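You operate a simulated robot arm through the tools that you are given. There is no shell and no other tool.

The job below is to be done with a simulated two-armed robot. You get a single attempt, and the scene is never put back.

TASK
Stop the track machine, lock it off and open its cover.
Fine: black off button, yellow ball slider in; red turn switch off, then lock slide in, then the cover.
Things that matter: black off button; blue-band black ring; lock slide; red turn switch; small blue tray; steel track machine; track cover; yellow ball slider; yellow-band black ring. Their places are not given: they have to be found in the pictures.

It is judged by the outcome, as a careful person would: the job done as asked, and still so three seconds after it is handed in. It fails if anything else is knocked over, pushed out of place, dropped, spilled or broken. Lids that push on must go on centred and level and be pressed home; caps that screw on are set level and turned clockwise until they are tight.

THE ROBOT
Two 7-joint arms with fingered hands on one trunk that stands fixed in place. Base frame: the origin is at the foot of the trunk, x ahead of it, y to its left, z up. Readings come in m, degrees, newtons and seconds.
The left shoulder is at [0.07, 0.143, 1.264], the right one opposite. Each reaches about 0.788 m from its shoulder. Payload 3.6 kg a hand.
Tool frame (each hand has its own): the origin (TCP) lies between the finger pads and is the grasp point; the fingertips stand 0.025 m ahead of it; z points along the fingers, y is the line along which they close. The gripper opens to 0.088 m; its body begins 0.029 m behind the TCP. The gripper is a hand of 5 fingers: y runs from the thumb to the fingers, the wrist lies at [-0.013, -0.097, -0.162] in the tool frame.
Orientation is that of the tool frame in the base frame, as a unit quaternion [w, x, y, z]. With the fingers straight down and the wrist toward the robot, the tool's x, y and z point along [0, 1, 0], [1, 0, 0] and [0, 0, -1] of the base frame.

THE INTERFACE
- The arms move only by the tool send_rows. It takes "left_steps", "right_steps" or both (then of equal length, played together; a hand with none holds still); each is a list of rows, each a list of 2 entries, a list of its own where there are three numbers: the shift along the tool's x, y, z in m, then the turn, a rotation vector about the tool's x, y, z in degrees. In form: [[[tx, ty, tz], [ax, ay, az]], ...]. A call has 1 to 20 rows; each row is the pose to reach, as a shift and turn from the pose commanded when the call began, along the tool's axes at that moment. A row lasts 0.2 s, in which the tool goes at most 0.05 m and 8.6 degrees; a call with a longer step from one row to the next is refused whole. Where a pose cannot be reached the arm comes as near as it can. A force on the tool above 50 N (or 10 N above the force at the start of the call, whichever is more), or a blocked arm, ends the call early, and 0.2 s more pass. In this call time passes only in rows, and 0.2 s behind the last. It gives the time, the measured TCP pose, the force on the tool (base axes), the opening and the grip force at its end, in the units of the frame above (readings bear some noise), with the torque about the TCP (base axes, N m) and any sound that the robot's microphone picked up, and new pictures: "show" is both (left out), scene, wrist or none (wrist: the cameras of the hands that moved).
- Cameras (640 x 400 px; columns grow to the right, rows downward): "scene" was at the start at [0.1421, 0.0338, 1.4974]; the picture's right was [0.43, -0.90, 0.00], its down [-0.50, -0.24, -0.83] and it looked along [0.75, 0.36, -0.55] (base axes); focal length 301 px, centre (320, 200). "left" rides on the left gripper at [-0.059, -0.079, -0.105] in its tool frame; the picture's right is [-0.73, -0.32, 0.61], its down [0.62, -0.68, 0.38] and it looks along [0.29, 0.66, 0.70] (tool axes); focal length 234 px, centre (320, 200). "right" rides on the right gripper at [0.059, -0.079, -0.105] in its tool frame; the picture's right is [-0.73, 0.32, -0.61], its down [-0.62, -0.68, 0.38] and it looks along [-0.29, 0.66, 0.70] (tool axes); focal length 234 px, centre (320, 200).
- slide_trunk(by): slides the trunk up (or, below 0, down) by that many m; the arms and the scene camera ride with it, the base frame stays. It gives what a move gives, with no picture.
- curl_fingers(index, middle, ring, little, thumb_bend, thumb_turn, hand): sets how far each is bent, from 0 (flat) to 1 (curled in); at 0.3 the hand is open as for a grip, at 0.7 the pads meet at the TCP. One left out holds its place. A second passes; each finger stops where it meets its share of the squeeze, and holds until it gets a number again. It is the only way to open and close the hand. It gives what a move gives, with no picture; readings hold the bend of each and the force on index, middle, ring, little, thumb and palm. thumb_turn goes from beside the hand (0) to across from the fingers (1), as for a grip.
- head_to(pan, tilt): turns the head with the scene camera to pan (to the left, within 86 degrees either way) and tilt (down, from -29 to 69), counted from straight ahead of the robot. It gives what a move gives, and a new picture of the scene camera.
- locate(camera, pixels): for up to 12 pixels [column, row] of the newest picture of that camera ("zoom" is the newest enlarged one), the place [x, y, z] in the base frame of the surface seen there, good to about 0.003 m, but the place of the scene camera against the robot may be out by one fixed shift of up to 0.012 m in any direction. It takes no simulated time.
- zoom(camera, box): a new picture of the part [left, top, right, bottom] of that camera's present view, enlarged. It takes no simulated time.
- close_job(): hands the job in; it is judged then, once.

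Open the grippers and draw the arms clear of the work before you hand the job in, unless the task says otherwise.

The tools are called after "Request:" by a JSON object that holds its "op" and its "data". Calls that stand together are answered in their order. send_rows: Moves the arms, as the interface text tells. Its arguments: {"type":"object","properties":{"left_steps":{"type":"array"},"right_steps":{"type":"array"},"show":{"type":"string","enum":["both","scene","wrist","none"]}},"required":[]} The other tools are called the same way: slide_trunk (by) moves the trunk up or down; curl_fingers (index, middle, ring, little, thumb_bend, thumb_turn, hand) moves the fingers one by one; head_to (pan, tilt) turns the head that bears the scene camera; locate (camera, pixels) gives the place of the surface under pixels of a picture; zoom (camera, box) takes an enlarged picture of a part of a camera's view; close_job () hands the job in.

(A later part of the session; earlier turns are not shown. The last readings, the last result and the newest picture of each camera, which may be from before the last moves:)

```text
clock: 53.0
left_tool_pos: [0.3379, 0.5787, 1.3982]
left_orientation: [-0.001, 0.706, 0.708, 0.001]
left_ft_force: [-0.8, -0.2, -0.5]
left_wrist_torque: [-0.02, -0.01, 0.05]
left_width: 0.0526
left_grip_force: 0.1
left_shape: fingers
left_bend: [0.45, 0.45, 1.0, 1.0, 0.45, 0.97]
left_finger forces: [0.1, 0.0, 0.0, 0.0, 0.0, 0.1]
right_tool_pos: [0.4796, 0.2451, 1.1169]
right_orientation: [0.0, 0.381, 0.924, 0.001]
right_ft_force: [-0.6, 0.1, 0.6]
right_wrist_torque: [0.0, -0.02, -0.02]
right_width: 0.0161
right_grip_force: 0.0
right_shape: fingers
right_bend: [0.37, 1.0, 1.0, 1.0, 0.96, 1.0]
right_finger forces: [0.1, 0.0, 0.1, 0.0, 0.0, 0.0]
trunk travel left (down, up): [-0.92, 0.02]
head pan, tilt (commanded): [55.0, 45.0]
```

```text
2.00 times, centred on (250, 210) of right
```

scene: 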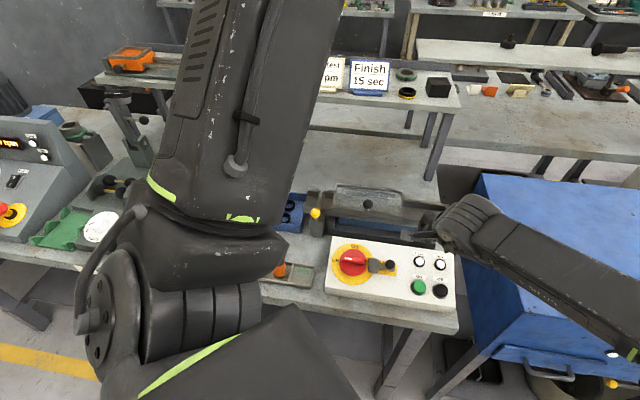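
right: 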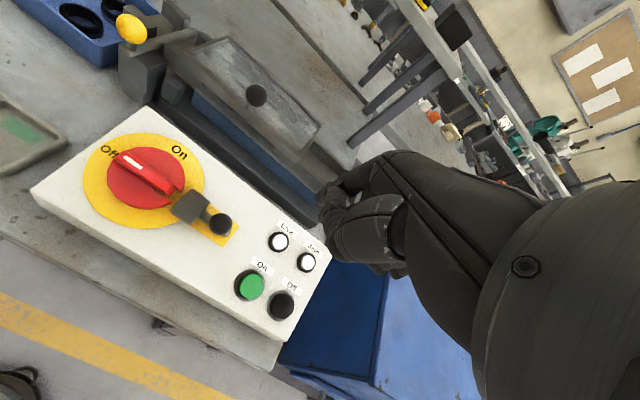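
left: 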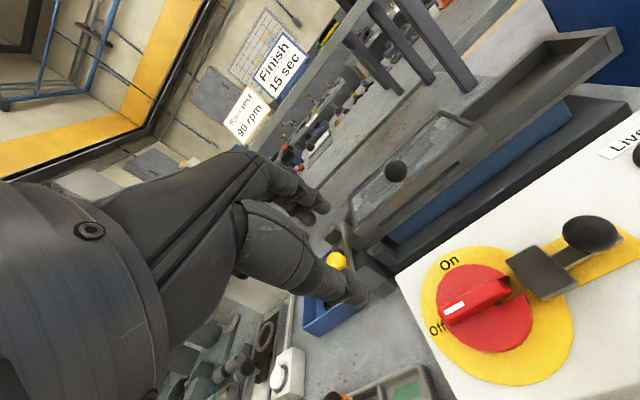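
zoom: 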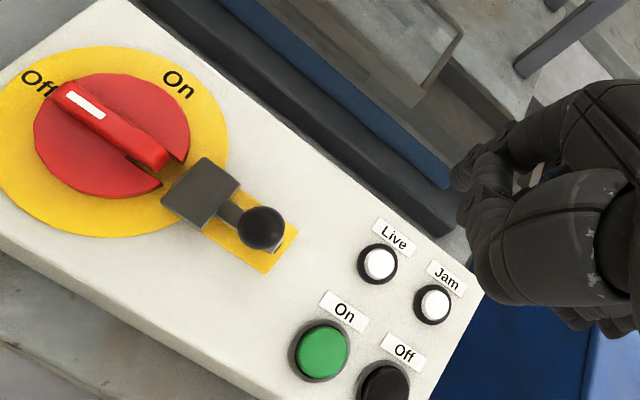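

Request:
{"op": "locate", "data": {"camera": "zoom", "pixels": [[261, 228], [200, 190], [283, 248], [270, 268], [380, 262], [455, 180], [460, 190], [232, 213], [110, 120], [455, 215], [145, 145]]}}

```text
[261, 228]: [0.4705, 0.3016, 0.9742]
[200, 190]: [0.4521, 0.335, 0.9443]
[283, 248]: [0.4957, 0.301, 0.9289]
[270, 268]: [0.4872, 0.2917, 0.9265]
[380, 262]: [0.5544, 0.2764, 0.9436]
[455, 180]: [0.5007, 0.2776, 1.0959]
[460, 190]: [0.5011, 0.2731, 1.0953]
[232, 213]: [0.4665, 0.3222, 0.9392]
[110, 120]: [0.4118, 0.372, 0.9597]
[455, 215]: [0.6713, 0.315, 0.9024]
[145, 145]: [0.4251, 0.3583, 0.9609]
```

Ball centre ≈ (0.475, 0.305, 0.962); the index tip stands at (0.504, 0.2775), 0.04 m beyond it along the slide line. I descend 0.138 m so the tip sits beside the ball.

Request:
{"op": "send_rows", "data": {"right_steps": [[[0, 0, 0.04], [0, 0, 0]], [[0, 0, 0.08], [0, 0, 0]], [[0, 0, 0.115], [0, 0, 0]], [[0, 0, 0.138], [0, 0, 0]]], "show": "both"}}

Request:
{"op": "zoom", "data": {"camera": "right", "box": [200, 110, 420, 290]}}

Request:
{"op": "zoom", "data": {"camera": "scene", "box": [320, 200, 480, 310]}}

```text
clock: 54.0
left_tool_pos: [0.3388, 0.5763, 1.4005]
left_orientation: [-0.001, 0.706, 0.708, 0.001]
left_ft_force: [0.3, 0.9, -0.3]
left_wrist_torque: [0.0, 0.0, 0.04]
left_width: 0.0525
left_grip_force: 0.1
left_shape: fingers
left_bend: [0.45, 0.45, 1.0, 1.0, 0.45, 0.97]
left_finger forces: [0.0, 0.0, 0.0, 0.1, 0.1, 0.1]
right_tool_pos: [0.4789, 0.2424, 0.9826]
right_orientation: [0.001, 0.383, 0.924, -0.001]
right_ft_force: [-0.2, -0.7, -0.3]
right_wrist_torque: [-0.03, 0.0, 0.02]
right_width: 0.0165
right_grip_force: 0.1
right_shape: fingers
right_bend: [0.37, 1.0, 1.0, 1.0, 0.96, 1.0]
right_finger forces: [0.1, 0.0, 0.0, 0.0, 0.0, 0.0]
trunk travel left (down, up): [-0.92, 0.02]
head pan, tilt (commanded): [55.0, 45.0]
```

scene: 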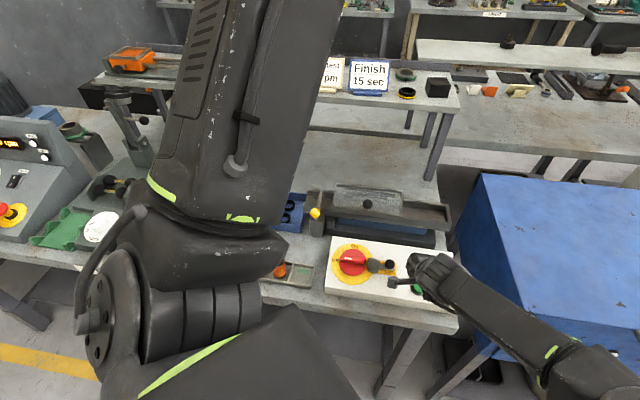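
right: 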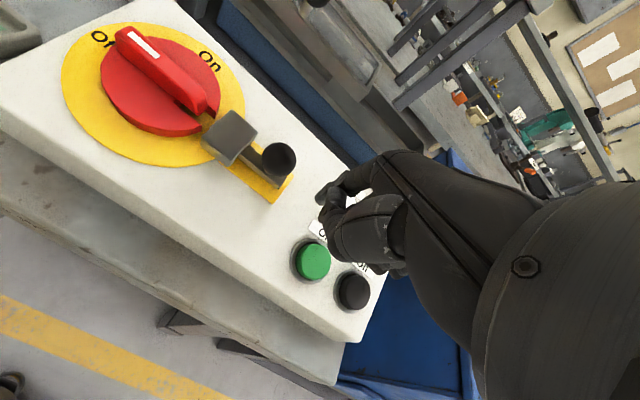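

```text
2.22 times, centred on (310, 200) of right
```

zoom: 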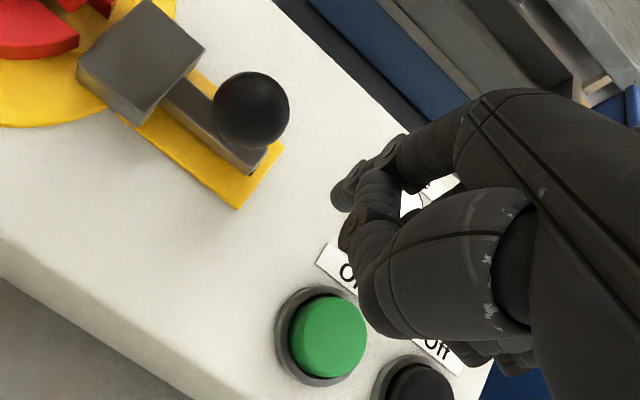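

```text
3.64 times, centred on (400, 255) of scene
```

zoom: 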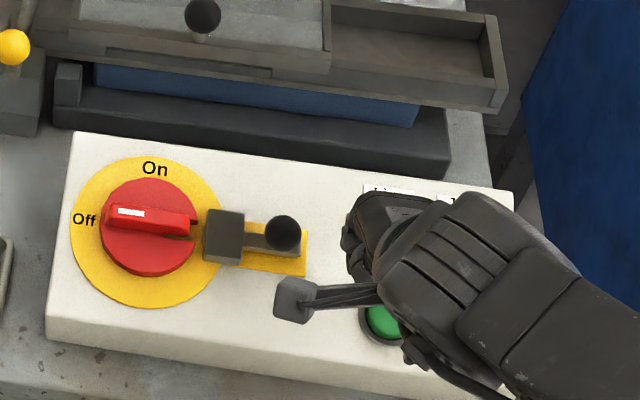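

Tip is beside the ball with ~0.02 m gap. I push along tool +x (toward the switch) in small steps: 0.034 m in total for now.

Request:
{"op": "send_rows", "data": {"right_steps": [[[0.01, 0.001, 0.002], [0, 0, 0]], [[0.017, 0.001, 0.003], [0, 0, 0]], [[0.022, 0.001, 0.003], [0, 0, 0]], [[0.027, 0.001, 0.003], [0, 0, 0]], [[0.032, 0.001, 0.003], [0, 0, 0]]], "show": "both"}}

Request:
{"op": "zoom", "data": {"camera": "right", "box": [200, 110, 420, 290]}}

Request:
{"op": "zoom", "data": {"camera": "scene", "box": [320, 200, 480, 310]}}

```text
clock: 55.2
left_tool_pos: [0.3377, 0.5758, 1.4006]
left_orientation: [-0.001, 0.706, 0.709, 0.002]
left_ft_force: [-0.6, -0.6, -0.3]
left_wrist_torque: [-0.01, 0.02, -0.01]
left_width: 0.0526
left_grip_force: 0.0
left_shape: fingers
left_bend: [0.45, 0.45, 1.0, 1.0, 0.45, 0.97]
left_finger forces: [0.1, 0.0, 0.0, 0.0, 0.0, 0.0]
right_tool_pos: [0.4571, 0.2651, 0.9776]
right_orientation: [0.0, 0.383, 0.924, 0.0]
right_ft_force: [1.1, -0.5, 0.5]
right_wrist_torque: [0.05, 0.02, -0.03]
right_width: 0.0162
right_grip_force: 0.1
right_shape: fingers
right_bend: [0.36, 1.0, 1.0, 1.0, 0.96, 1.0]
right_finger forces: [1.0, 0.1, 0.1, 0.0, 0.0, 0.0]
trunk travel left (down, up): [-0.92, 0.02]
head pan, tilt (commanded): [55.0, 45.0]
```

scene: 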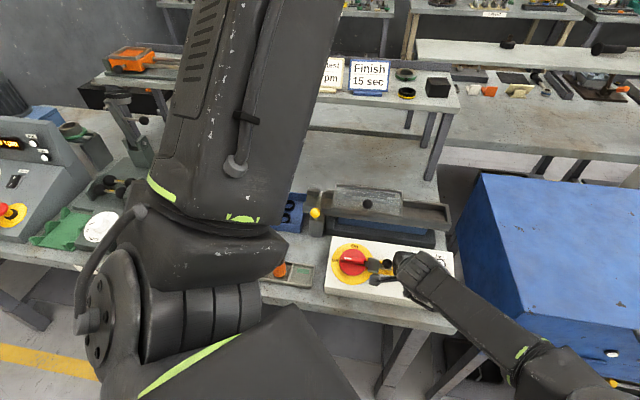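
right: 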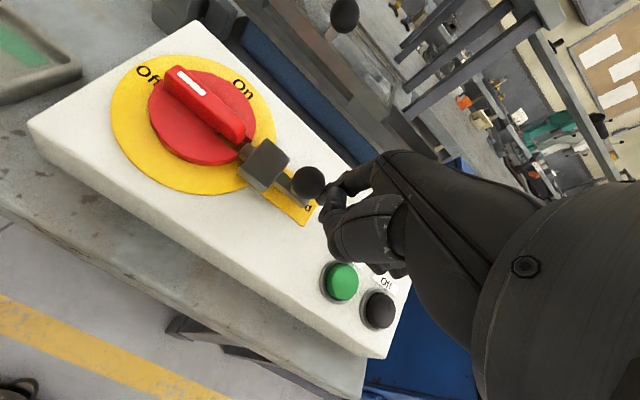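

```text
2.22 times, centred on (310, 200) of right
```

zoom: 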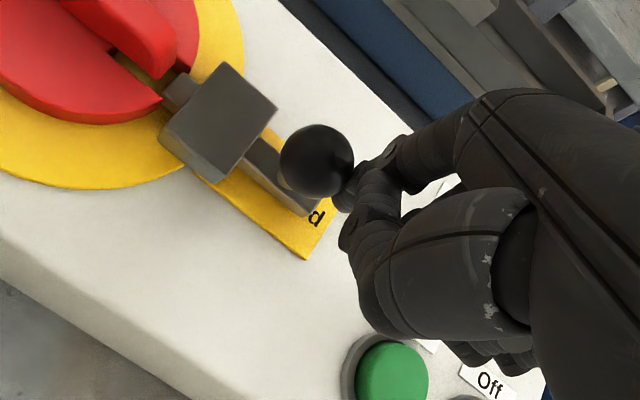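

```text
3.64 times, centred on (400, 255) of scene
```

zoom: 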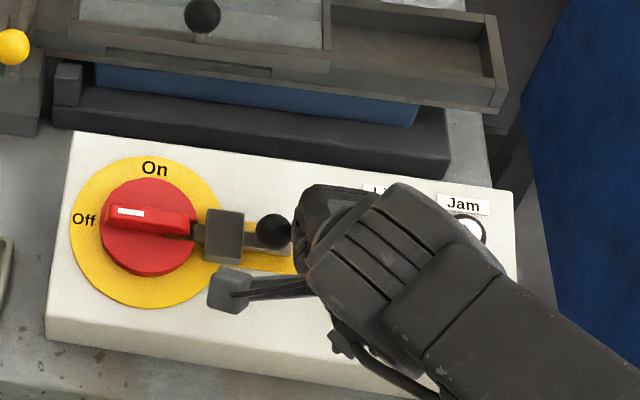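

The slide moves at about 1 N and its tongue enters the notch. I keep pushing in 4 mm steps until it stops.

Request:
{"op": "send_rows", "data": {"right_steps": [[[0.004, 0, 0], [0, 0, 0]], [[0.008, 0, 0], [0, 0, 0]], [[0.012, 0, 0], [0, 0, 0]], [[0.016, 0, 0], [0, 0, 0]]], "show": "both"}}

Request:
{"op": "zoom", "data": {"camera": "right", "box": [200, 110, 420, 290]}}

Request:
{"op": "zoom", "data": {"camera": "scene", "box": [320, 200, 480, 310]}}

```text
clock: 56.2
left_tool_pos: [0.3388, 0.5765, 1.4005]
left_orientation: [-0.001, 0.706, 0.708, 0.001]
left_ft_force: [-0.6, -0.3, -1.3]
left_wrist_torque: [0.02, 0.01, -0.02]
left_width: 0.0525
left_grip_force: 0.2
left_shape: fingers
left_bend: [0.45, 0.45, 1.0, 1.0, 0.45, 0.97]
left_finger forces: [0.0, 0.1, 0.0, 0.0, 0.0, 0.0]
right_tool_pos: [0.4526, 0.2713, 0.9772]
right_orientation: [0.002, 0.387, 0.922, -0.002]
right_ft_force: [-0.2, 0.1, -0.1]
right_wrist_torque: [-0.02, 0.02, 0.01]
right_width: 0.0165
right_grip_force: 0.1
right_shape: fingers
right_bend: [0.37, 1.0, 1.0, 1.0, 0.96, 1.0]
right_finger forces: [0.0, 0.0, 0.0, 0.1, 0.0, 0.0]
trunk travel left (down, up): [-0.92, 0.02]
head pan, tilt (commanded): [55.0, 45.0]
```

scene: 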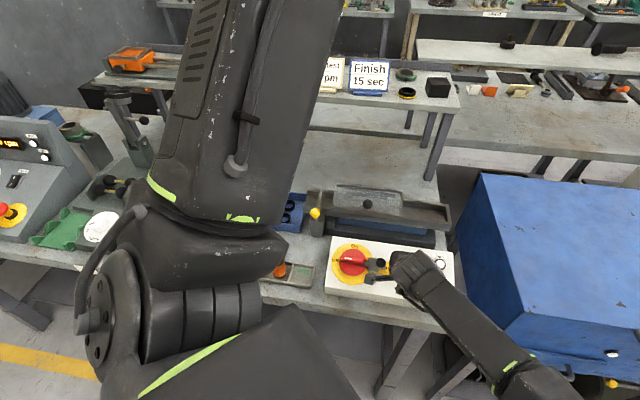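
right: 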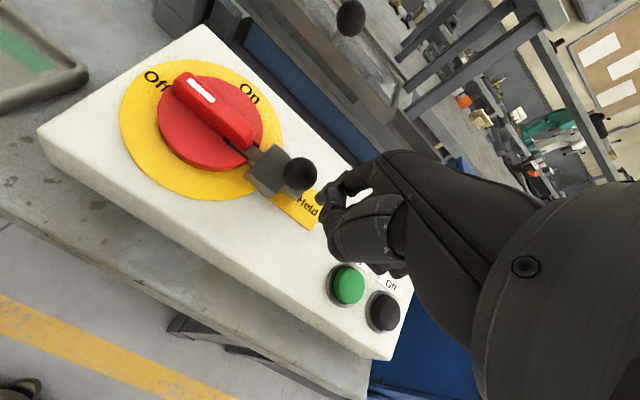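

```text
2.22 times, centred on (310, 200) of right
```

zoom: 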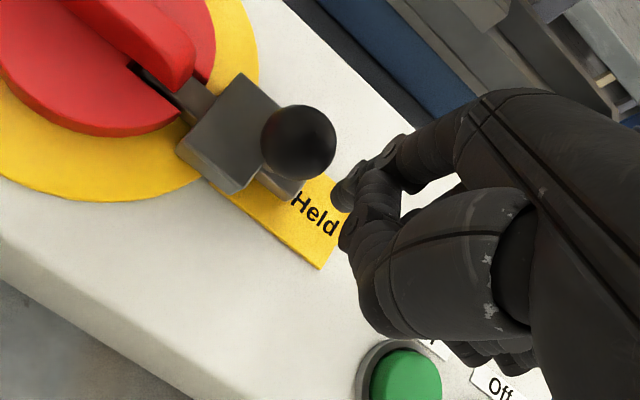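

```text
3.64 times, centred on (400, 255) of scene
```

zoom: 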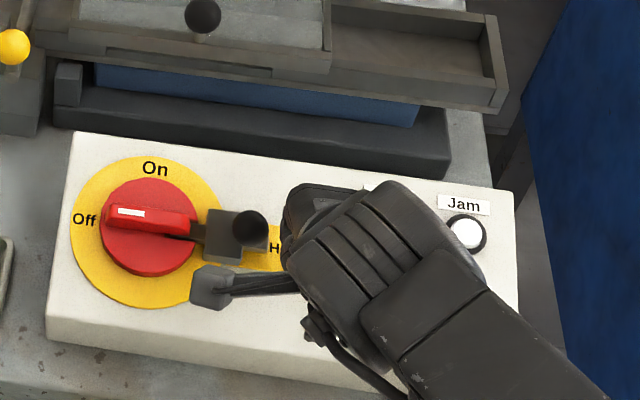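

The label "Held" is uncovered and the tongue is in the notch, with the ball ahead of the fingertip. I push once more gently to confirm it is at its end stop.

Request:
{"op": "send_rows", "data": {"right_steps": [[[0.003, 0, 0], [0, 0, 0]], [[0.006, 0, 0], [0, 0, 0]], [[0.01, 0, 0], [0, 0, 0]], [[0.014, 0, 0], [0, 0, 0]]], "show": "wrist"}}

Request:
{"op": "zoom", "data": {"camera": "right", "box": [200, 110, 420, 290]}}

```text
clock: 57.2
left_tool_pos: [0.3385, 0.5765, 1.4001]
left_orientation: [0.0, 0.706, 0.709, 0.003]
left_ft_force: [-0.7, -0.2, 0.3]
left_wrist_torque: [-0.04, -0.01, 0.0]
left_width: 0.0525
left_grip_force: 0.0
left_shape: fingers
left_bend: [0.45, 0.45, 1.0, 1.0, 0.45, 0.97]
left_finger forces: [0.0, 0.0, 0.0, 0.0, 0.0, 0.0]
right_tool_pos: [0.459, 0.2616, 0.9712]
right_orientation: [0.005, 0.395, 0.919, -0.007]
right_ft_force: [-0.8, -0.4, 0.1]
right_wrist_torque: [0.02, -0.03, -0.03]
right_width: 0.0164
right_grip_force: 0.1
right_shape: fingers
right_bend: [0.37, 1.0, 1.0, 1.0, 0.96, 1.0]
right_finger forces: [0.0, 0.1, 0.1, 0.0, 0.0, 0.0]
right hand out of reach, approached as far as the arm can: row 2, 3, 4
trunk travel left (down, up): [-0.92, 0.02]
head pan, tilt (commanded): [55.0, 45.0]
```

right: 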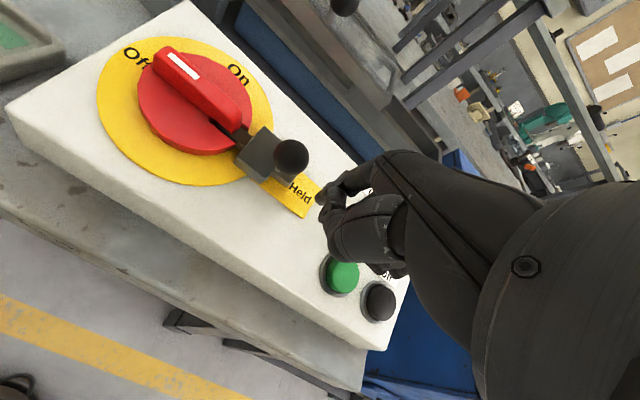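

```text
2.22 times, centred on (310, 200) of right
```

zoom: 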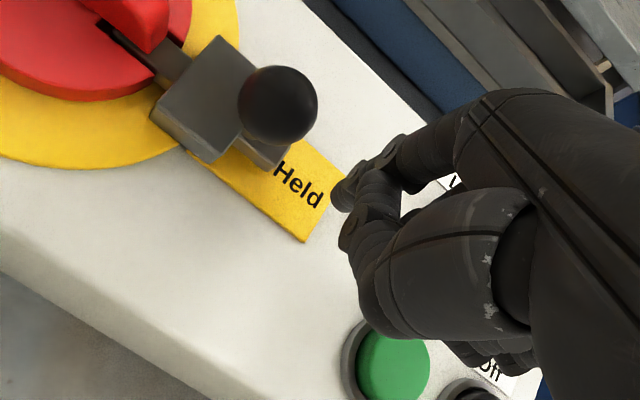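

The right arm is at a joint limit in this yaw (it drifted back slightly). I locate the slide to see how far in it is.

Request:
{"op": "locate", "data": {"camera": "zoom", "pixels": [[277, 103], [210, 95], [165, 65], [140, 35], [265, 158], [275, 165], [345, 195], [120, 20]]}}

```text
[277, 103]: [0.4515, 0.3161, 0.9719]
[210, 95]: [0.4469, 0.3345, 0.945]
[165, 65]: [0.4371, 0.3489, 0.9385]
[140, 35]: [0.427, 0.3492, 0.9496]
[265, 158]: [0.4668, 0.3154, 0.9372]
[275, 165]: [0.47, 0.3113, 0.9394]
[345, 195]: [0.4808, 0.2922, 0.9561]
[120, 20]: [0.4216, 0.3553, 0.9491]
```

Ball centre moved from a=0.120 to about 0.097 (23 mm), its stem right at the guide block. I back the right hand off and lift it to inspect.

Request:
{"op": "send_rows", "data": {"right_steps": [[[-0.01, 0, -0.005], [0, 0, 0]], [[-0.02, 0, -0.02], [0, 0, 0]], [[-0.02, 0, -0.06], [0, 0, 0]], [[-0.02, 0, -0.1], [0, 0, 0]], [[-0.02, 0, -0.14], [0, 0, 0]]], "show": "both"}}

Request:
{"op": "zoom", "data": {"camera": "right", "box": [80, 110, 280, 270]}}

Request:
{"op": "zoom", "data": {"camera": "scene", "box": [320, 200, 480, 310]}}

```text
clock: 58.4
left_tool_pos: [0.3388, 0.5768, 1.4005]
left_orientation: [0.0, 0.706, 0.708, 0.002]
left_ft_force: [-0.5, 0.6, 0.0]
left_wrist_torque: [0.01, 0.01, -0.01]
left_width: 0.0525
left_grip_force: 0.0
left_shape: fingers
left_bend: [0.45, 0.45, 1.0, 1.0, 0.45, 0.97]
left_finger forces: [0.0, 0.1, 0.0, 0.1, 0.0, 0.0]
right_tool_pos: [0.4595, 0.2647, 1.119]
right_orientation: [0.0, 0.383, 0.924, -0.001]
right_ft_force: [0.4, 0.1, -0.3]
right_wrist_torque: [0.01, -0.02, 0.03]
right_width: 0.0163
right_grip_force: 0.0
right_shape: fingers
right_bend: [0.37, 1.0, 1.0, 1.0, 0.96, 1.0]
right_finger forces: [0.1, 0.0, 0.1, 0.0, 0.0, 0.0]
trunk travel left (down, up): [-0.92, 0.02]
head pan, tilt (commanded): [55.0, 45.0]
```

scene: 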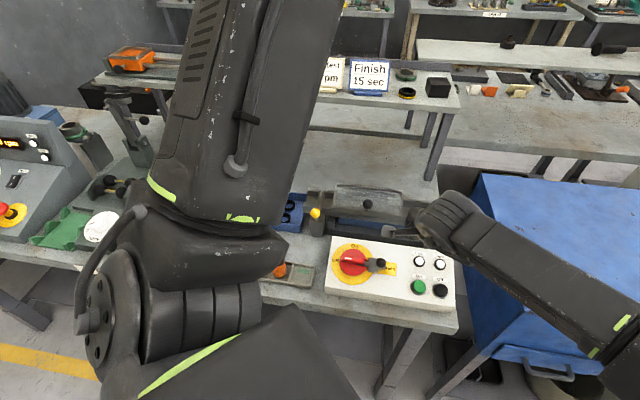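
right: 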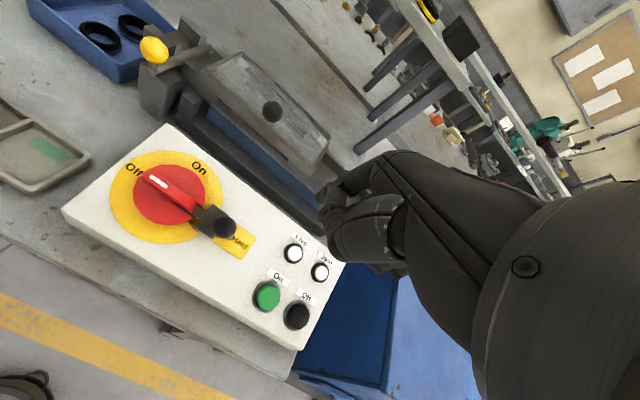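

```text
2.50 times, centred on (180, 190) of right
```

zoom: 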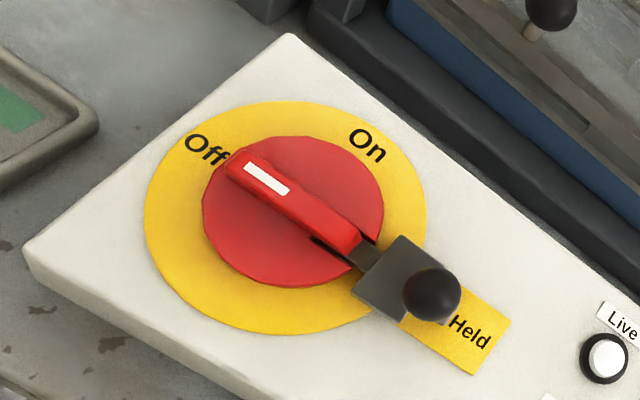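

```text
3.64 times, centred on (400, 255) of scene
```

zoom: 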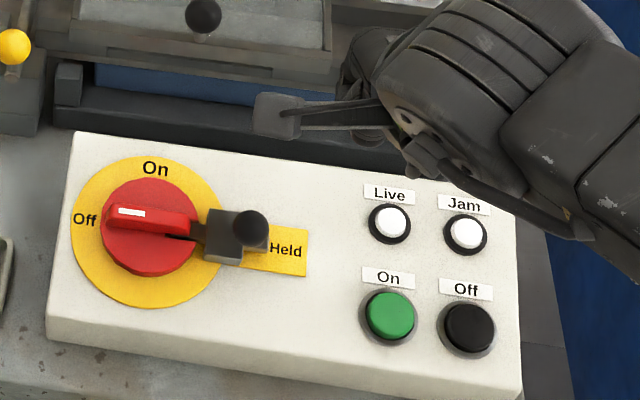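

The tongue sits in the notch and "Held" is uncovered. To be certain it is fully home I'll push once more from a better arm posture: first raise the right hand 0.12 m, then lower the trunk back by 0.12 m.

Request:
{"op": "send_rows", "data": {"right_steps": [[[0, 0, -0.04], [0, 0, 0]], [[0, 0, -0.08], [0, 0, 0]], [[0, 0, -0.12], [0, 0, 0]]], "show": "none"}}

Request:
{"op": "slide_trunk", "data": {"by": -0.12}}

Request:
{"op": "send_rows", "data": {"right_steps": [[[0, 0, 0], [0, 0, 0]]], "show": "both"}}

```text
clock: 59.2
left_tool_pos: [0.3381, 0.5758, 1.3991]
left_orientation: [0.0, 0.706, 0.709, 0.003]
left_ft_force: [-0.4, -0.8, 0.0]
left_wrist_torque: [-0.01, 0.0, 0.02]
left_width: 0.0523
left_grip_force: 0.1
left_shape: fingers
left_bend: [0.45, 0.45, 1.0, 1.0, 0.45, 0.97]
left_finger forces: [0.0, 0.0, 0.0, 0.1, 0.0, 0.0]
right_tool_pos: [0.4557, 0.2649, 1.2398]
right_orientation: [0.0, 0.381, 0.924, 0.0]
right_ft_force: [-0.6, 0.4, 0.6]
right_wrist_torque: [0.01, -0.01, -0.02]
right_width: 0.0167
right_grip_force: 0.0
right_shape: fingers
right_bend: [0.37, 1.0, 1.0, 1.0, 0.96, 1.0]
right_finger forces: [0.1, 0.1, 0.0, 0.1, 0.0, 0.1]
trunk travel left (down, up): [-0.92, 0.02]
head pan, tilt (commanded): [55.0, 45.0]
```

```text
clock: 60.7
left_tool_pos: [0.3378, 0.5769, 1.2804]
left_orientation: [0.001, 0.706, 0.708, 0.002]
left_ft_force: [-0.7, 0.2, 0.1]
left_wrist_torque: [-0.01, 0.0, 0.01]
left_width: 0.0527
left_grip_force: 0.0
left_shape: fingers
left_bend: [0.45, 0.45, 1.0, 1.0, 0.45, 0.97]
left_finger forces: [0.0, 0.1, 0.0, 0.0, 0.0, 0.0]
right_tool_pos: [0.4561, 0.2646, 1.1194]
right_orientation: [-0.001, 0.383, 0.924, 0.001]
right_ft_force: [0.1, -1.1, 0.4]
right_wrist_torque: [0.0, 0.02, 0.01]
right_width: 0.0161
right_grip_force: 0.0
right_shape: fingers
right_bend: [0.37, 1.0, 1.0, 1.0, 0.96, 1.0]
right_finger forces: [0.0, 0.0, 0.0, 0.0, 0.0, 0.0]
trunk travel left (down, up): [-0.8, 0.14]
head pan, tilt (commanded): [55.0, 45.0]
```

```text
clock: 61.1
left_tool_pos: [0.3387, 0.5765, 1.2804]
left_orientation: [-0.001, 0.706, 0.708, 0.002]
left_ft_force: [0.1, -0.5, 0.0]
left_wrist_torque: [0.03, -0.02, 0.03]
left_width: 0.0523
left_grip_force: 0.0
left_shape: fingers
left_bend: [0.45, 0.45, 1.0, 1.0, 0.45, 0.97]
left_finger forces: [0.0, 0.0, 0.1, 0.0, 0.0, 0.0]
right_tool_pos: [0.4568, 0.2668, 1.1197]
right_orientation: [0.0, 0.382, 0.924, 0.0]
right_ft_force: [0.1, 0.2, -0.2]
right_wrist_torque: [0.03, 0.03, 0.0]
right_width: 0.0164
right_grip_force: 0.1
right_shape: fingers
right_bend: [0.37, 1.0, 1.0, 1.0, 0.96, 1.0]
right_finger forces: [0.0, 0.0, 0.0, 0.0, 0.0, 0.0]
trunk travel left (down, up): [-0.8, 0.14]
head pan, tilt (commanded): [55.0, 45.0]
```

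scene: 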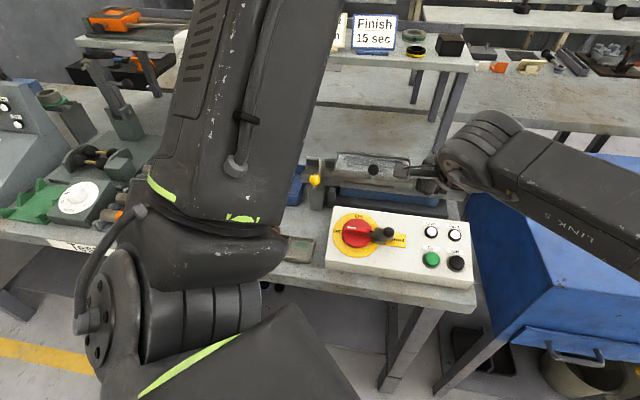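
right: 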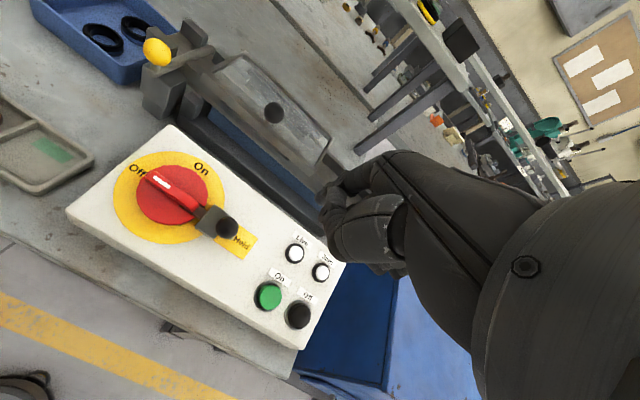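

I descend right beside the knob again (finger ~12 mm beyond the ball), then push toward the switch to feel the stop.

Request:
{"op": "send_rows", "data": {"right_steps": [[[-0.004, 0, 0.04], [0, 0, 0]], [[-0.004, 0, 0.08], [0, 0, 0]], [[-0.004, 0, 0.12], [0, 0, 0]], [[-0.004, 0, 0.14], [0, 0, 0]], [[0.003, 0, 0.14], [0, 0, 0]], [[0.007, 0, 0.14], [0, 0, 0]], [[0.011, 0, 0.14], [0, 0, 0]], [[0.014, 0, 0.14], [0, 0, 0]]], "show": "both"}}

Request:
{"op": "zoom", "data": {"camera": "right", "box": [200, 110, 420, 290]}}

```text
clock: 62.9
left_tool_pos: [0.3388, 0.5764, 1.2796]
left_orientation: [0.0, 0.706, 0.708, 0.003]
left_ft_force: [-0.2, 0.1, 0.4]
left_wrist_torque: [0.0, 0.0, 0.0]
left_width: 0.0527
left_grip_force: 0.1
left_shape: fingers
left_bend: [0.45, 0.45, 1.0, 1.0, 0.45, 0.97]
left_finger forces: [0.0, 0.0, 0.0, 0.0, 0.0, 0.0]
right_tool_pos: [0.4473, 0.2749, 0.9783]
right_orientation: [0.001, 0.382, 0.924, -0.001]
right_ft_force: [-0.2, 0.5, 1.0]
right_wrist_torque: [0.03, 0.0, -0.01]
right_width: 0.0163
right_grip_force: 0.0
right_shape: fingers
right_bend: [0.37, 1.0, 1.0, 1.0, 0.96, 1.0]
right_finger forces: [0.0, 0.0, 0.0, 0.1, 0.0, 0.1]
trunk travel left (down, up): [-0.8, 0.14]
head pan, tilt (commanded): [55.0, 45.0]
```

scene: 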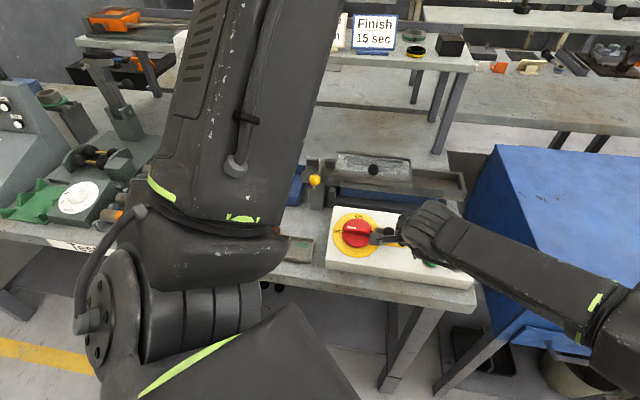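
right: 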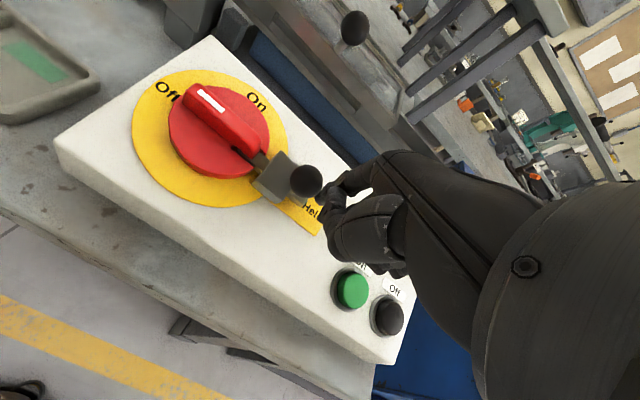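

```text
2.22 times, centred on (310, 200) of right
```

zoom: 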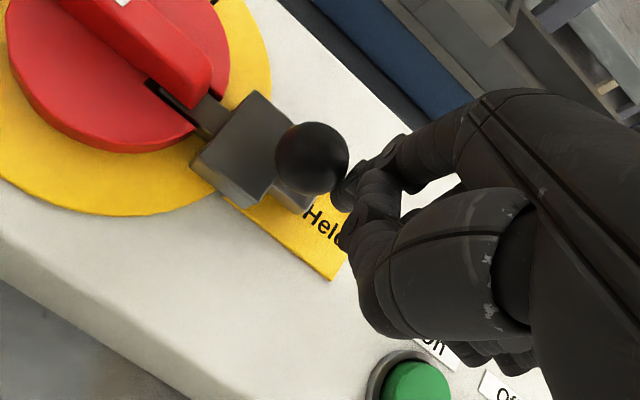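

Now within reach and touching the ball. I push another 9 mm in 3 mm steps to feel the stop.

Request:
{"op": "send_rows", "data": {"right_steps": [[[0.003, 0, 0], [0, 0, 0]], [[0.006, 0, 0], [0, 0, 0]], [[0.009, 0, 0], [0, 0, 0]]], "show": "wrist"}}

Request:
{"op": "zoom", "data": {"camera": "right", "box": [200, 110, 420, 290]}}

```text
clock: 63.7
left_tool_pos: [0.3401, 0.575, 1.2804]
left_orientation: [-0.001, 0.707, 0.707, 0.002]
left_ft_force: [-0.1, -0.3, -0.3]
left_wrist_torque: [0.03, -0.01, -0.03]
left_width: 0.0523
left_grip_force: 0.1
left_shape: fingers
left_bend: [0.45, 0.45, 1.0, 1.0, 0.45, 0.97]
left_finger forces: [0.0, 0.0, 0.0, 0.0, 0.0, 0.0]
right_tool_pos: [0.4439, 0.2779, 0.9792]
right_orientation: [0.0, 0.384, 0.923, 0.0]
right_ft_force: [5.7, -5.6, 0.2]
right_wrist_torque: [-0.03, -0.1, -0.32]
right_width: 0.0167
right_grip_force: 4.2
right_shape: fingers
right_bend: [0.36, 1.0, 1.0, 1.0, 0.96, 1.0]
right_finger forces: [7.3, 0.0, 0.1, 0.1, 0.1, 0.0]
trunk travel left (down, up): [-0.8, 0.14]
head pan, tilt (commanded): [55.0, 45.0]
```

right: 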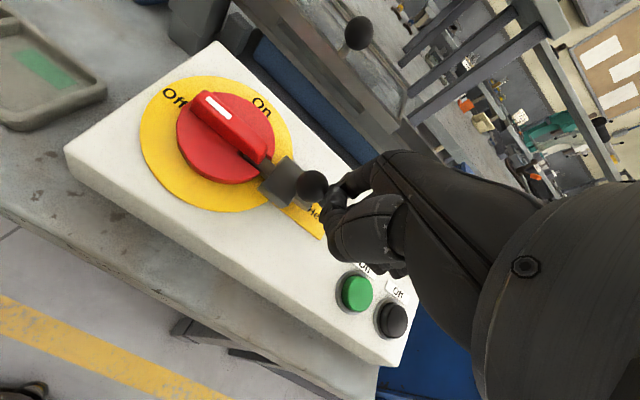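

```text
2.22 times, centred on (310, 200) of right
```

zoom: 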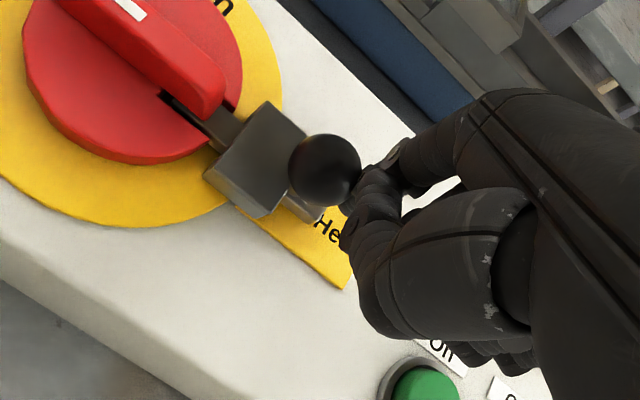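

It resists with 8 N without moving: the lock slide is at its end stop. I back the right hand off, lift, and return it to the right side.

Request:
{"op": "send_rows", "data": {"right_steps": [[[-0.015, 0, 0], [0, 0, 0]], [[-0.035, 0, -0.01], [0, 0, 0]], [[-0.035, 0, -0.05], [0, 0, 0]], [[-0.035, 0, -0.09], [0, 0, 0]], [[-0.035, 0, -0.13], [0, 0, 0]], [[-0.06, -0.02, -0.16], [0, 0, 4]], [[-0.085, -0.045, -0.18], [0, 0, 8]], [[-0.11, -0.07, -0.2], [0, 0, 13]], [[-0.135, -0.095, -0.22], [0, 0, 18]], [[-0.16, -0.12, -0.24], [0, 0, 23]], [[-0.185, -0.145, -0.26], [0, 0, 28]], [[-0.21, -0.17, -0.28], [0, 0, 33]], [[-0.235, -0.195, -0.3], [0, 0, 39]], [[-0.26, -0.22, -0.31], [0, 0, 45]], [[-0.285, -0.245, -0.32], [0, 0, 45]]], "show": "scene"}}

```text
clock: 66.9
left_tool_pos: [0.3377, 0.5749, 1.2816]
left_orientation: [0.0, 0.705, 0.709, 0.003]
left_ft_force: [0.0, 0.3, 0.3]
left_wrist_torque: [0.01, 0.0, 0.02]
left_width: 0.0526
left_grip_force: 0.0
left_shape: fingers
left_bend: [0.45, 0.45, 1.0, 1.0, 0.45, 0.97]
left_finger forces: [0.0, 0.1, 0.0, 0.0, 0.1, 0.1]
right_tool_pos: [0.4671, -0.0965, 1.2987]
right_orientation: [0.0, 0.707, 0.707, 0.001]
right_ft_force: [0.1, -0.6, -0.3]
right_wrist_torque: [0.01, -0.03, -0.02]
right_width: 0.0162
right_grip_force: 0.1
right_shape: fingers
right_bend: [0.37, 1.0, 1.0, 1.0, 0.96, 1.0]
right_finger forces: [0.0, 0.0, 0.0, 0.0, 0.1, 0.0]
trunk travel left (down, up): [-0.8, 0.14]
head pan, tilt (commanded): [55.0, 45.0]
```

scene: 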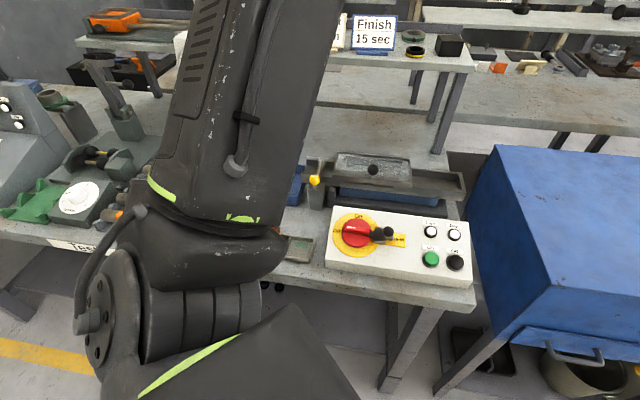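

Right hand is clear. Now the cover: I zoom on it from the scene camera to work out how it opens.

Request:
{"op": "zoom", "data": {"camera": "scene", "box": [300, 140, 480, 230]}}

Request:
{"op": "zoom", "data": {"camera": "scene", "box": [320, 140, 420, 205]}}

```text
3.56 times, centred on (390, 185) of scene
```

zoom: 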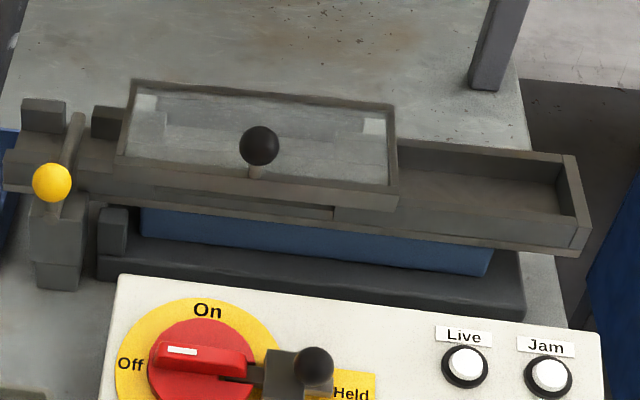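

```text
6.15 times, centred on (370, 172) of scene
```

zoom: 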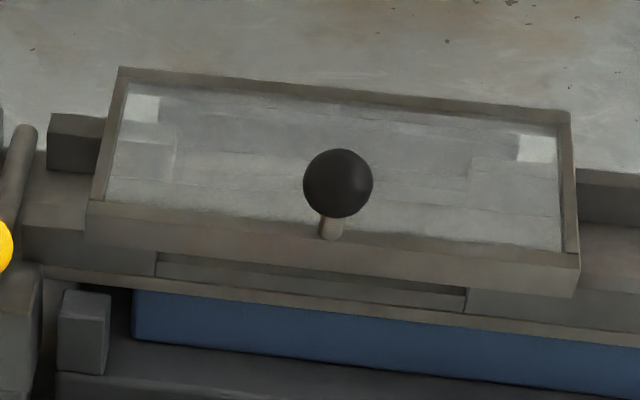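

The knob's stem stands on the cover's front rail, so the hinge is at the back; I'll pinch the ball along the hinge direction with thumb and index only so it can pivot. I curl the middle finger away and bring the left hand over, yawed −45°.

Request:
{"op": "curl_fingers", "data": {"hand": "left", "index": 0.45, "middle": 1.0, "ring": 1.0, "little": 1.0, "thumb_bend": 0.45, "thumb_turn": 0.98}}

Request:
{"op": "send_rows", "data": {"left_steps": [[[-0.02, 0.018, 0.01], [0, 0, 6.4]], [[-0.04, 0.037, 0.02], [0, 0, 12.8]], [[-0.06, 0.056, 0.03], [0, 0, 19.2]], [[-0.08, 0.075, 0.04], [0, 0, 25.7]], [[-0.1, 0.094, 0.05], [0, 0, 32.1]], [[-0.12, 0.113, 0.065], [0, 0, 38.5]], [[-0.145, 0.132, 0.08], [0, 0, 45]]], "show": "both"}}

```text
clock: 67.9
left_tool_pos: [0.3383, 0.5765, 1.2794]
left_orientation: [-0.001, 0.706, 0.708, 0.002]
left_ft_force: [-0.2, 0.0, 0.8]
left_wrist_torque: [-0.03, -0.01, -0.01]
left_width: 0.0525
left_grip_force: 0.0
left_shape: fingers
left_bend: [0.45, 1.0, 1.0, 1.0, 0.45, 0.97]
left_finger forces: [0.1, 0.0, 0.0, 0.1, 0.1, 0.0]
right_tool_pos: [0.4687, -0.0929, 1.298]
right_orientation: [0.0, 0.707, 0.707, 0.001]
right_ft_force: [1.1, -0.3, 0.1]
right_wrist_torque: [-0.03, -0.01, 0.02]
right_width: 0.0165
right_grip_force: 0.0
right_shape: fingers
right_bend: [0.37, 1.0, 1.0, 1.0, 0.96, 1.0]
right_finger forces: [0.0, 0.1, 0.0, 0.0, 0.1, 0.1]
trunk travel left (down, up): [-0.8, 0.14]
head pan, tilt (commanded): [55.0, 45.0]
```

```text
clock: 69.5
left_tool_pos: [0.4723, 0.4341, 1.202]
left_orientation: [-0.002, 0.924, 0.384, 0.001]
left_ft_force: [-0.3, -0.3, -0.4]
left_wrist_torque: [0.01, 0.02, 0.01]
left_width: 0.0525
left_grip_force: 0.0
left_shape: fingers
left_bend: [0.45, 1.0, 1.0, 1.0, 0.45, 0.97]
left_finger forces: [0.1, 0.0, 0.1, 0.0, 0.0, 0.0]
right_tool_pos: [0.4672, -0.0941, 1.298]
right_orientation: [-0.001, 0.707, 0.707, -0.001]
right_ft_force: [0.3, -0.5, 0.3]
right_wrist_torque: [0.01, 0.02, -0.03]
right_width: 0.0164
right_grip_force: 0.1
right_shape: fingers
right_bend: [0.37, 1.0, 1.0, 1.0, 0.96, 1.0]
right_finger forces: [0.0, 0.0, 0.0, 0.0, 0.0, 0.0]
trunk travel left (down, up): [-0.8, 0.14]
head pan, tilt (commanded): [55.0, 45.0]
```

scene: 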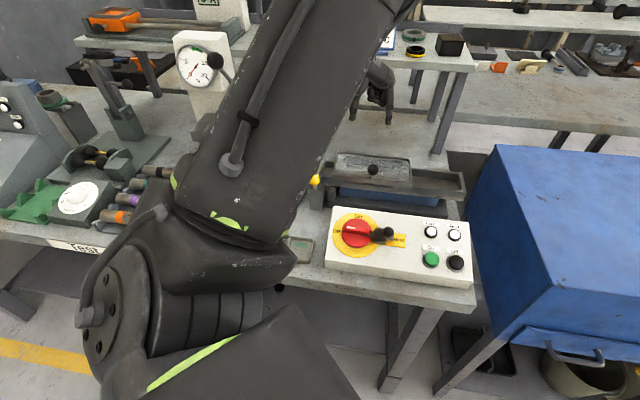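
left: 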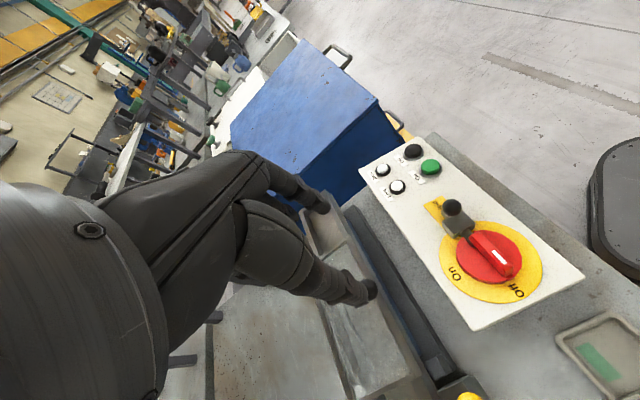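

The pose is reachable. I pitch the hand 35° forward about tool y and test, in free air 0.1 m above, whether the end of the cover's arc (s ≈ 0.83) is within reach.

Request:
{"op": "send_rows", "data": {"left_steps": [[[0, 0, 0], [0, 7, 0]], [[0, 0, 0], [0, 14, 0]], [[0, 0, 0], [0, 21, 0]], [[0, 0, 0], [0, 28, 0]], [[0, 0, 0], [0, 35, 0]], [[0.035, 0.005, 0], [0, 35, 0]], [[0.07, 0.01, 0], [0, 35, 0]], [[0.105, 0.015, 0], [0, 35, 0]], [[0.14, 0.02, 0.01], [0, 35, 0]], [[0.17, 0.025, 0.02], [0, 35, 0]], [[0.189, 0.025, 0.03], [0, 35, 0]]], "show": "both"}}

```text
clock: 71.9
left_tool_pos: [0.6222, 0.5501, 1.1694]
left_orientation: [-0.116, 0.88, 0.366, 0.279]
left_ft_force: [-0.4, 0.0, -0.9]
left_wrist_torque: [0.01, -0.02, 0.0]
left_width: 0.0526
left_grip_force: 0.0
left_shape: fingers
left_bend: [0.45, 1.0, 1.0, 1.0, 0.45, 0.97]
left_finger forces: [0.0, 0.0, 0.0, 0.0, 0.1, 0.0]
right_tool_pos: [0.4676, -0.0934, 1.2981]
right_orientation: [0.0, 0.707, 0.707, 0.001]
right_ft_force: [-0.2, -0.6, 0.2]
right_wrist_torque: [-0.04, -0.03, 0.0]
right_width: 0.0167
right_grip_force: 0.0
right_shape: fingers
right_bend: [0.37, 1.0, 1.0, 1.0, 0.96, 1.0]
right_finger forces: [0.1, 0.0, 0.0, 0.0, 0.0, 0.0]
trunk travel left (down, up): [-0.8, 0.14]
head pan, tilt (commanded): [55.0, 45.0]
```

scene: 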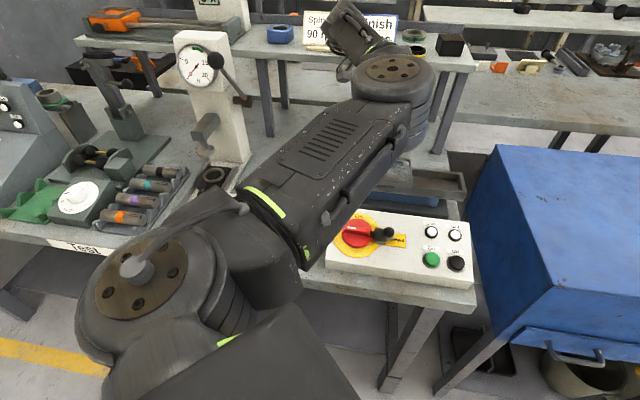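
left: 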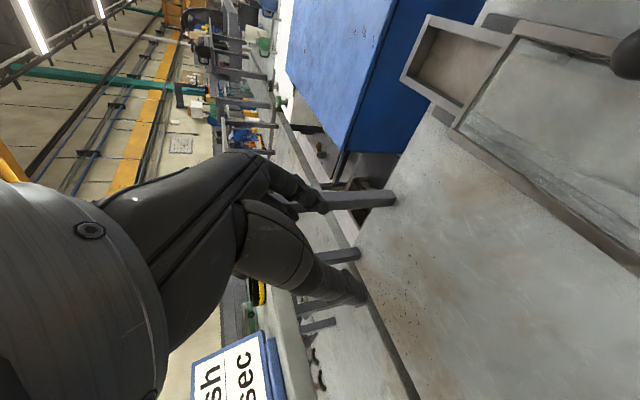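

The end of the arc is reachable. I check the elbow's and forearm's height over the machine in this pose.

Request:
{"op": "locate", "data": {"camera": "scene", "pixels": [[393, 70], [410, 130], [330, 140], [350, 20], [370, 190], [290, 200]]}}

Request:
{"op": "zoom", "data": {"camera": "left", "box": [400, 0, 640, 180]}}

```text
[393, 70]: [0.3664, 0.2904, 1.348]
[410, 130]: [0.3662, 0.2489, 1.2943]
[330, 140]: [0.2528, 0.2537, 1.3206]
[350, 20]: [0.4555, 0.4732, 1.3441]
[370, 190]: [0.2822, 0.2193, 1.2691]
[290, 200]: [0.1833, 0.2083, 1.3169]
```

```text
2.22 times, centred on (520, 90) of left
```

zoom: 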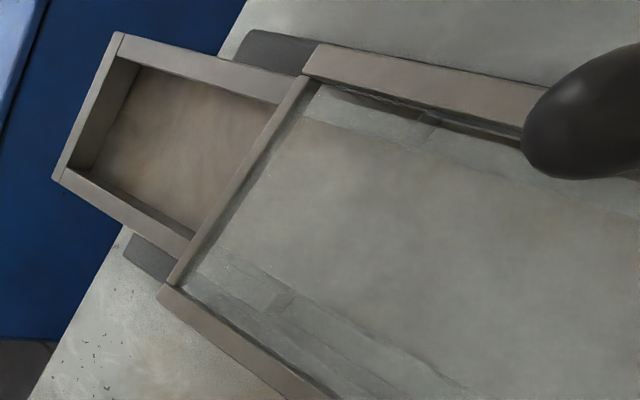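

Elbow stays near z 1.3, well above everything. I move back to a pre-grasp pose about 0.08 m behind the knob along the finger direction.

Request:
{"op": "send_rows", "data": {"left_steps": [[[-0.04, 0, -0.007], [0, 0, 0]], [[-0.08, 0, -0.014], [0, 0, 0]], [[-0.12, 0, -0.021], [0, 0, 0]], [[-0.155, 0, -0.027], [0, 0, 0]], [[-0.1883, 0.001, -0.0331], [0, 0, 0]]], "show": "both"}}

Request:
{"op": "zoom", "data": {"camera": "left", "box": [240, 130, 500, 310]}}

```text
clock: 73.1
left_tool_pos: [0.5029, 0.4204, 1.0912]
left_orientation: [-0.117, 0.88, 0.365, 0.28]
left_ft_force: [-0.4, 0.5, 0.5]
left_wrist_torque: [0.02, 0.03, -0.01]
left_width: 0.0523
left_grip_force: 0.1
left_shape: fingers
left_bend: [0.45, 1.0, 1.0, 1.0, 0.45, 0.97]
left_finger forces: [0.1, 0.1, 0.0, 0.0, 0.0, 0.0]
right_tool_pos: [0.4672, -0.0954, 1.2991]
right_orientation: [-0.001, 0.707, 0.707, 0.001]
right_ft_force: [-0.6, -0.2, 0.3]
right_wrist_torque: [-0.03, -0.01, -0.03]
right_width: 0.0164
right_grip_force: 0.1
right_shape: fingers
right_bend: [0.37, 1.0, 1.0, 1.0, 0.96, 1.0]
right_finger forces: [0.0, 0.1, 0.1, 0.0, 0.0, 0.1]
trunk travel left (down, up): [-0.8, 0.14]
head pan, tilt (commanded): [55.0, 45.0]
```

scene: 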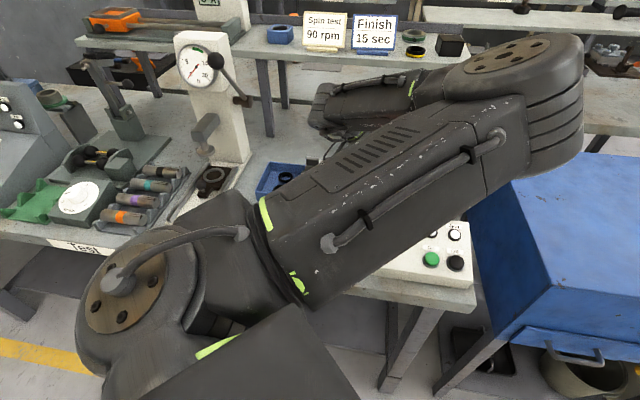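
left: 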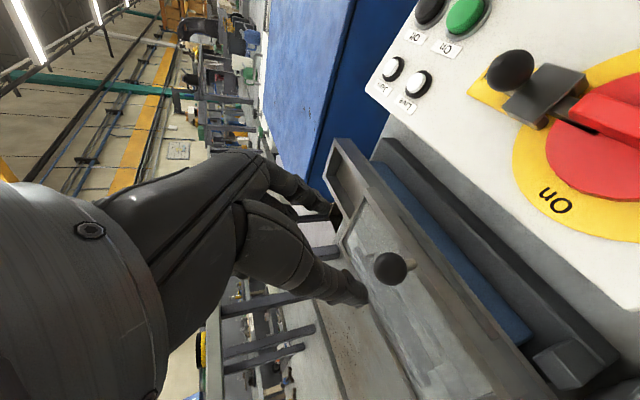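

```text
2.22 times, centred on (370, 220) of left
```

zoom: 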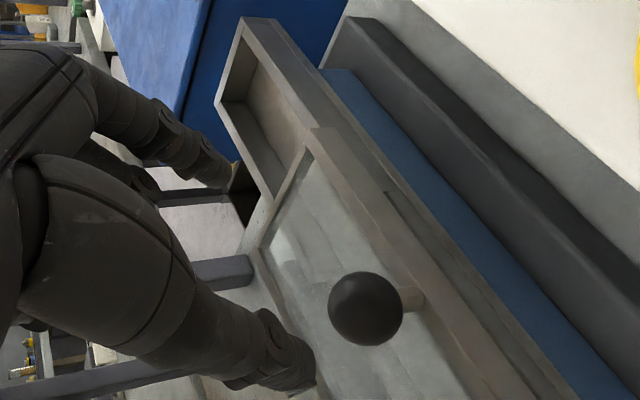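

The left elbow now reaches toward the robot's middle, so I move the right hand further away to be safe, and locate knob and fingertips in the left wrist zoom.

Request:
{"op": "locate", "data": {"camera": "zoom", "pixels": [[366, 308], [412, 297], [228, 175], [215, 160], [300, 370], [290, 345], [280, 250], [330, 140], [480, 340], [262, 215]]}}

Request:
{"op": "send_rows", "data": {"right_steps": [[[-0.03, -0.03, 0], [0, 0, 0]], [[-0.06, -0.06, 0], [0, 0, 0]], [[-0.09, -0.09, 0], [0, 0, 0]]], "show": "none"}}

Request:
{"op": "locate", "data": {"camera": "scene", "pixels": [[510, 55], [560, 100], [400, 200], [470, 150], [370, 100], [330, 100]]}}

```text
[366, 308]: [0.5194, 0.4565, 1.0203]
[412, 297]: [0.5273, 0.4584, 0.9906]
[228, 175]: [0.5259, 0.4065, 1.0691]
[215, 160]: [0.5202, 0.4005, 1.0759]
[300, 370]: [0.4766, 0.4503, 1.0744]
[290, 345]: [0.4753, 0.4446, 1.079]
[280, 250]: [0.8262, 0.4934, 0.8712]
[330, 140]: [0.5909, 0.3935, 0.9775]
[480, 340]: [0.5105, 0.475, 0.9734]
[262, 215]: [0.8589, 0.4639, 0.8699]
```

```text
clock: 73.9
left_tool_pos: [0.5021, 0.4224, 1.0923]
left_orientation: [-0.117, 0.88, 0.366, 0.281]
left_ft_force: [-0.7, -1.0, 0.2]
left_wrist_torque: [-0.01, -0.03, 0.01]
left_width: 0.0524
left_grip_force: 0.1
left_shape: fingers
left_bend: [0.45, 1.0, 1.0, 1.0, 0.45, 0.97]
left_finger forces: [0.0, 0.1, 0.0, 0.1, 0.1, 0.0]
right_tool_pos: [0.3745, -0.1848, 1.3008]
right_orientation: [0.0, 0.707, 0.707, 0.002]
right_ft_force: [-0.4, -0.2, 0.1]
right_wrist_torque: [0.0, 0.0, -0.01]
right_width: 0.0164
right_grip_force: 0.0
right_shape: fingers
right_bend: [0.37, 1.0, 1.0, 1.0, 0.96, 1.0]
right_finger forces: [0.0, 0.0, 0.0, 0.0, 0.0, 0.0]
trunk travel left (down, up): [-0.8, 0.14]
head pan, tilt (commanded): [55.0, 45.0]
```

```text
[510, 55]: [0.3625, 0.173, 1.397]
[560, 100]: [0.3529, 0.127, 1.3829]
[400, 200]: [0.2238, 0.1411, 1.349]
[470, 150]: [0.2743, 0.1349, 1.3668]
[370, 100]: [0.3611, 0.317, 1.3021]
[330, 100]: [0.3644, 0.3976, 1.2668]
```

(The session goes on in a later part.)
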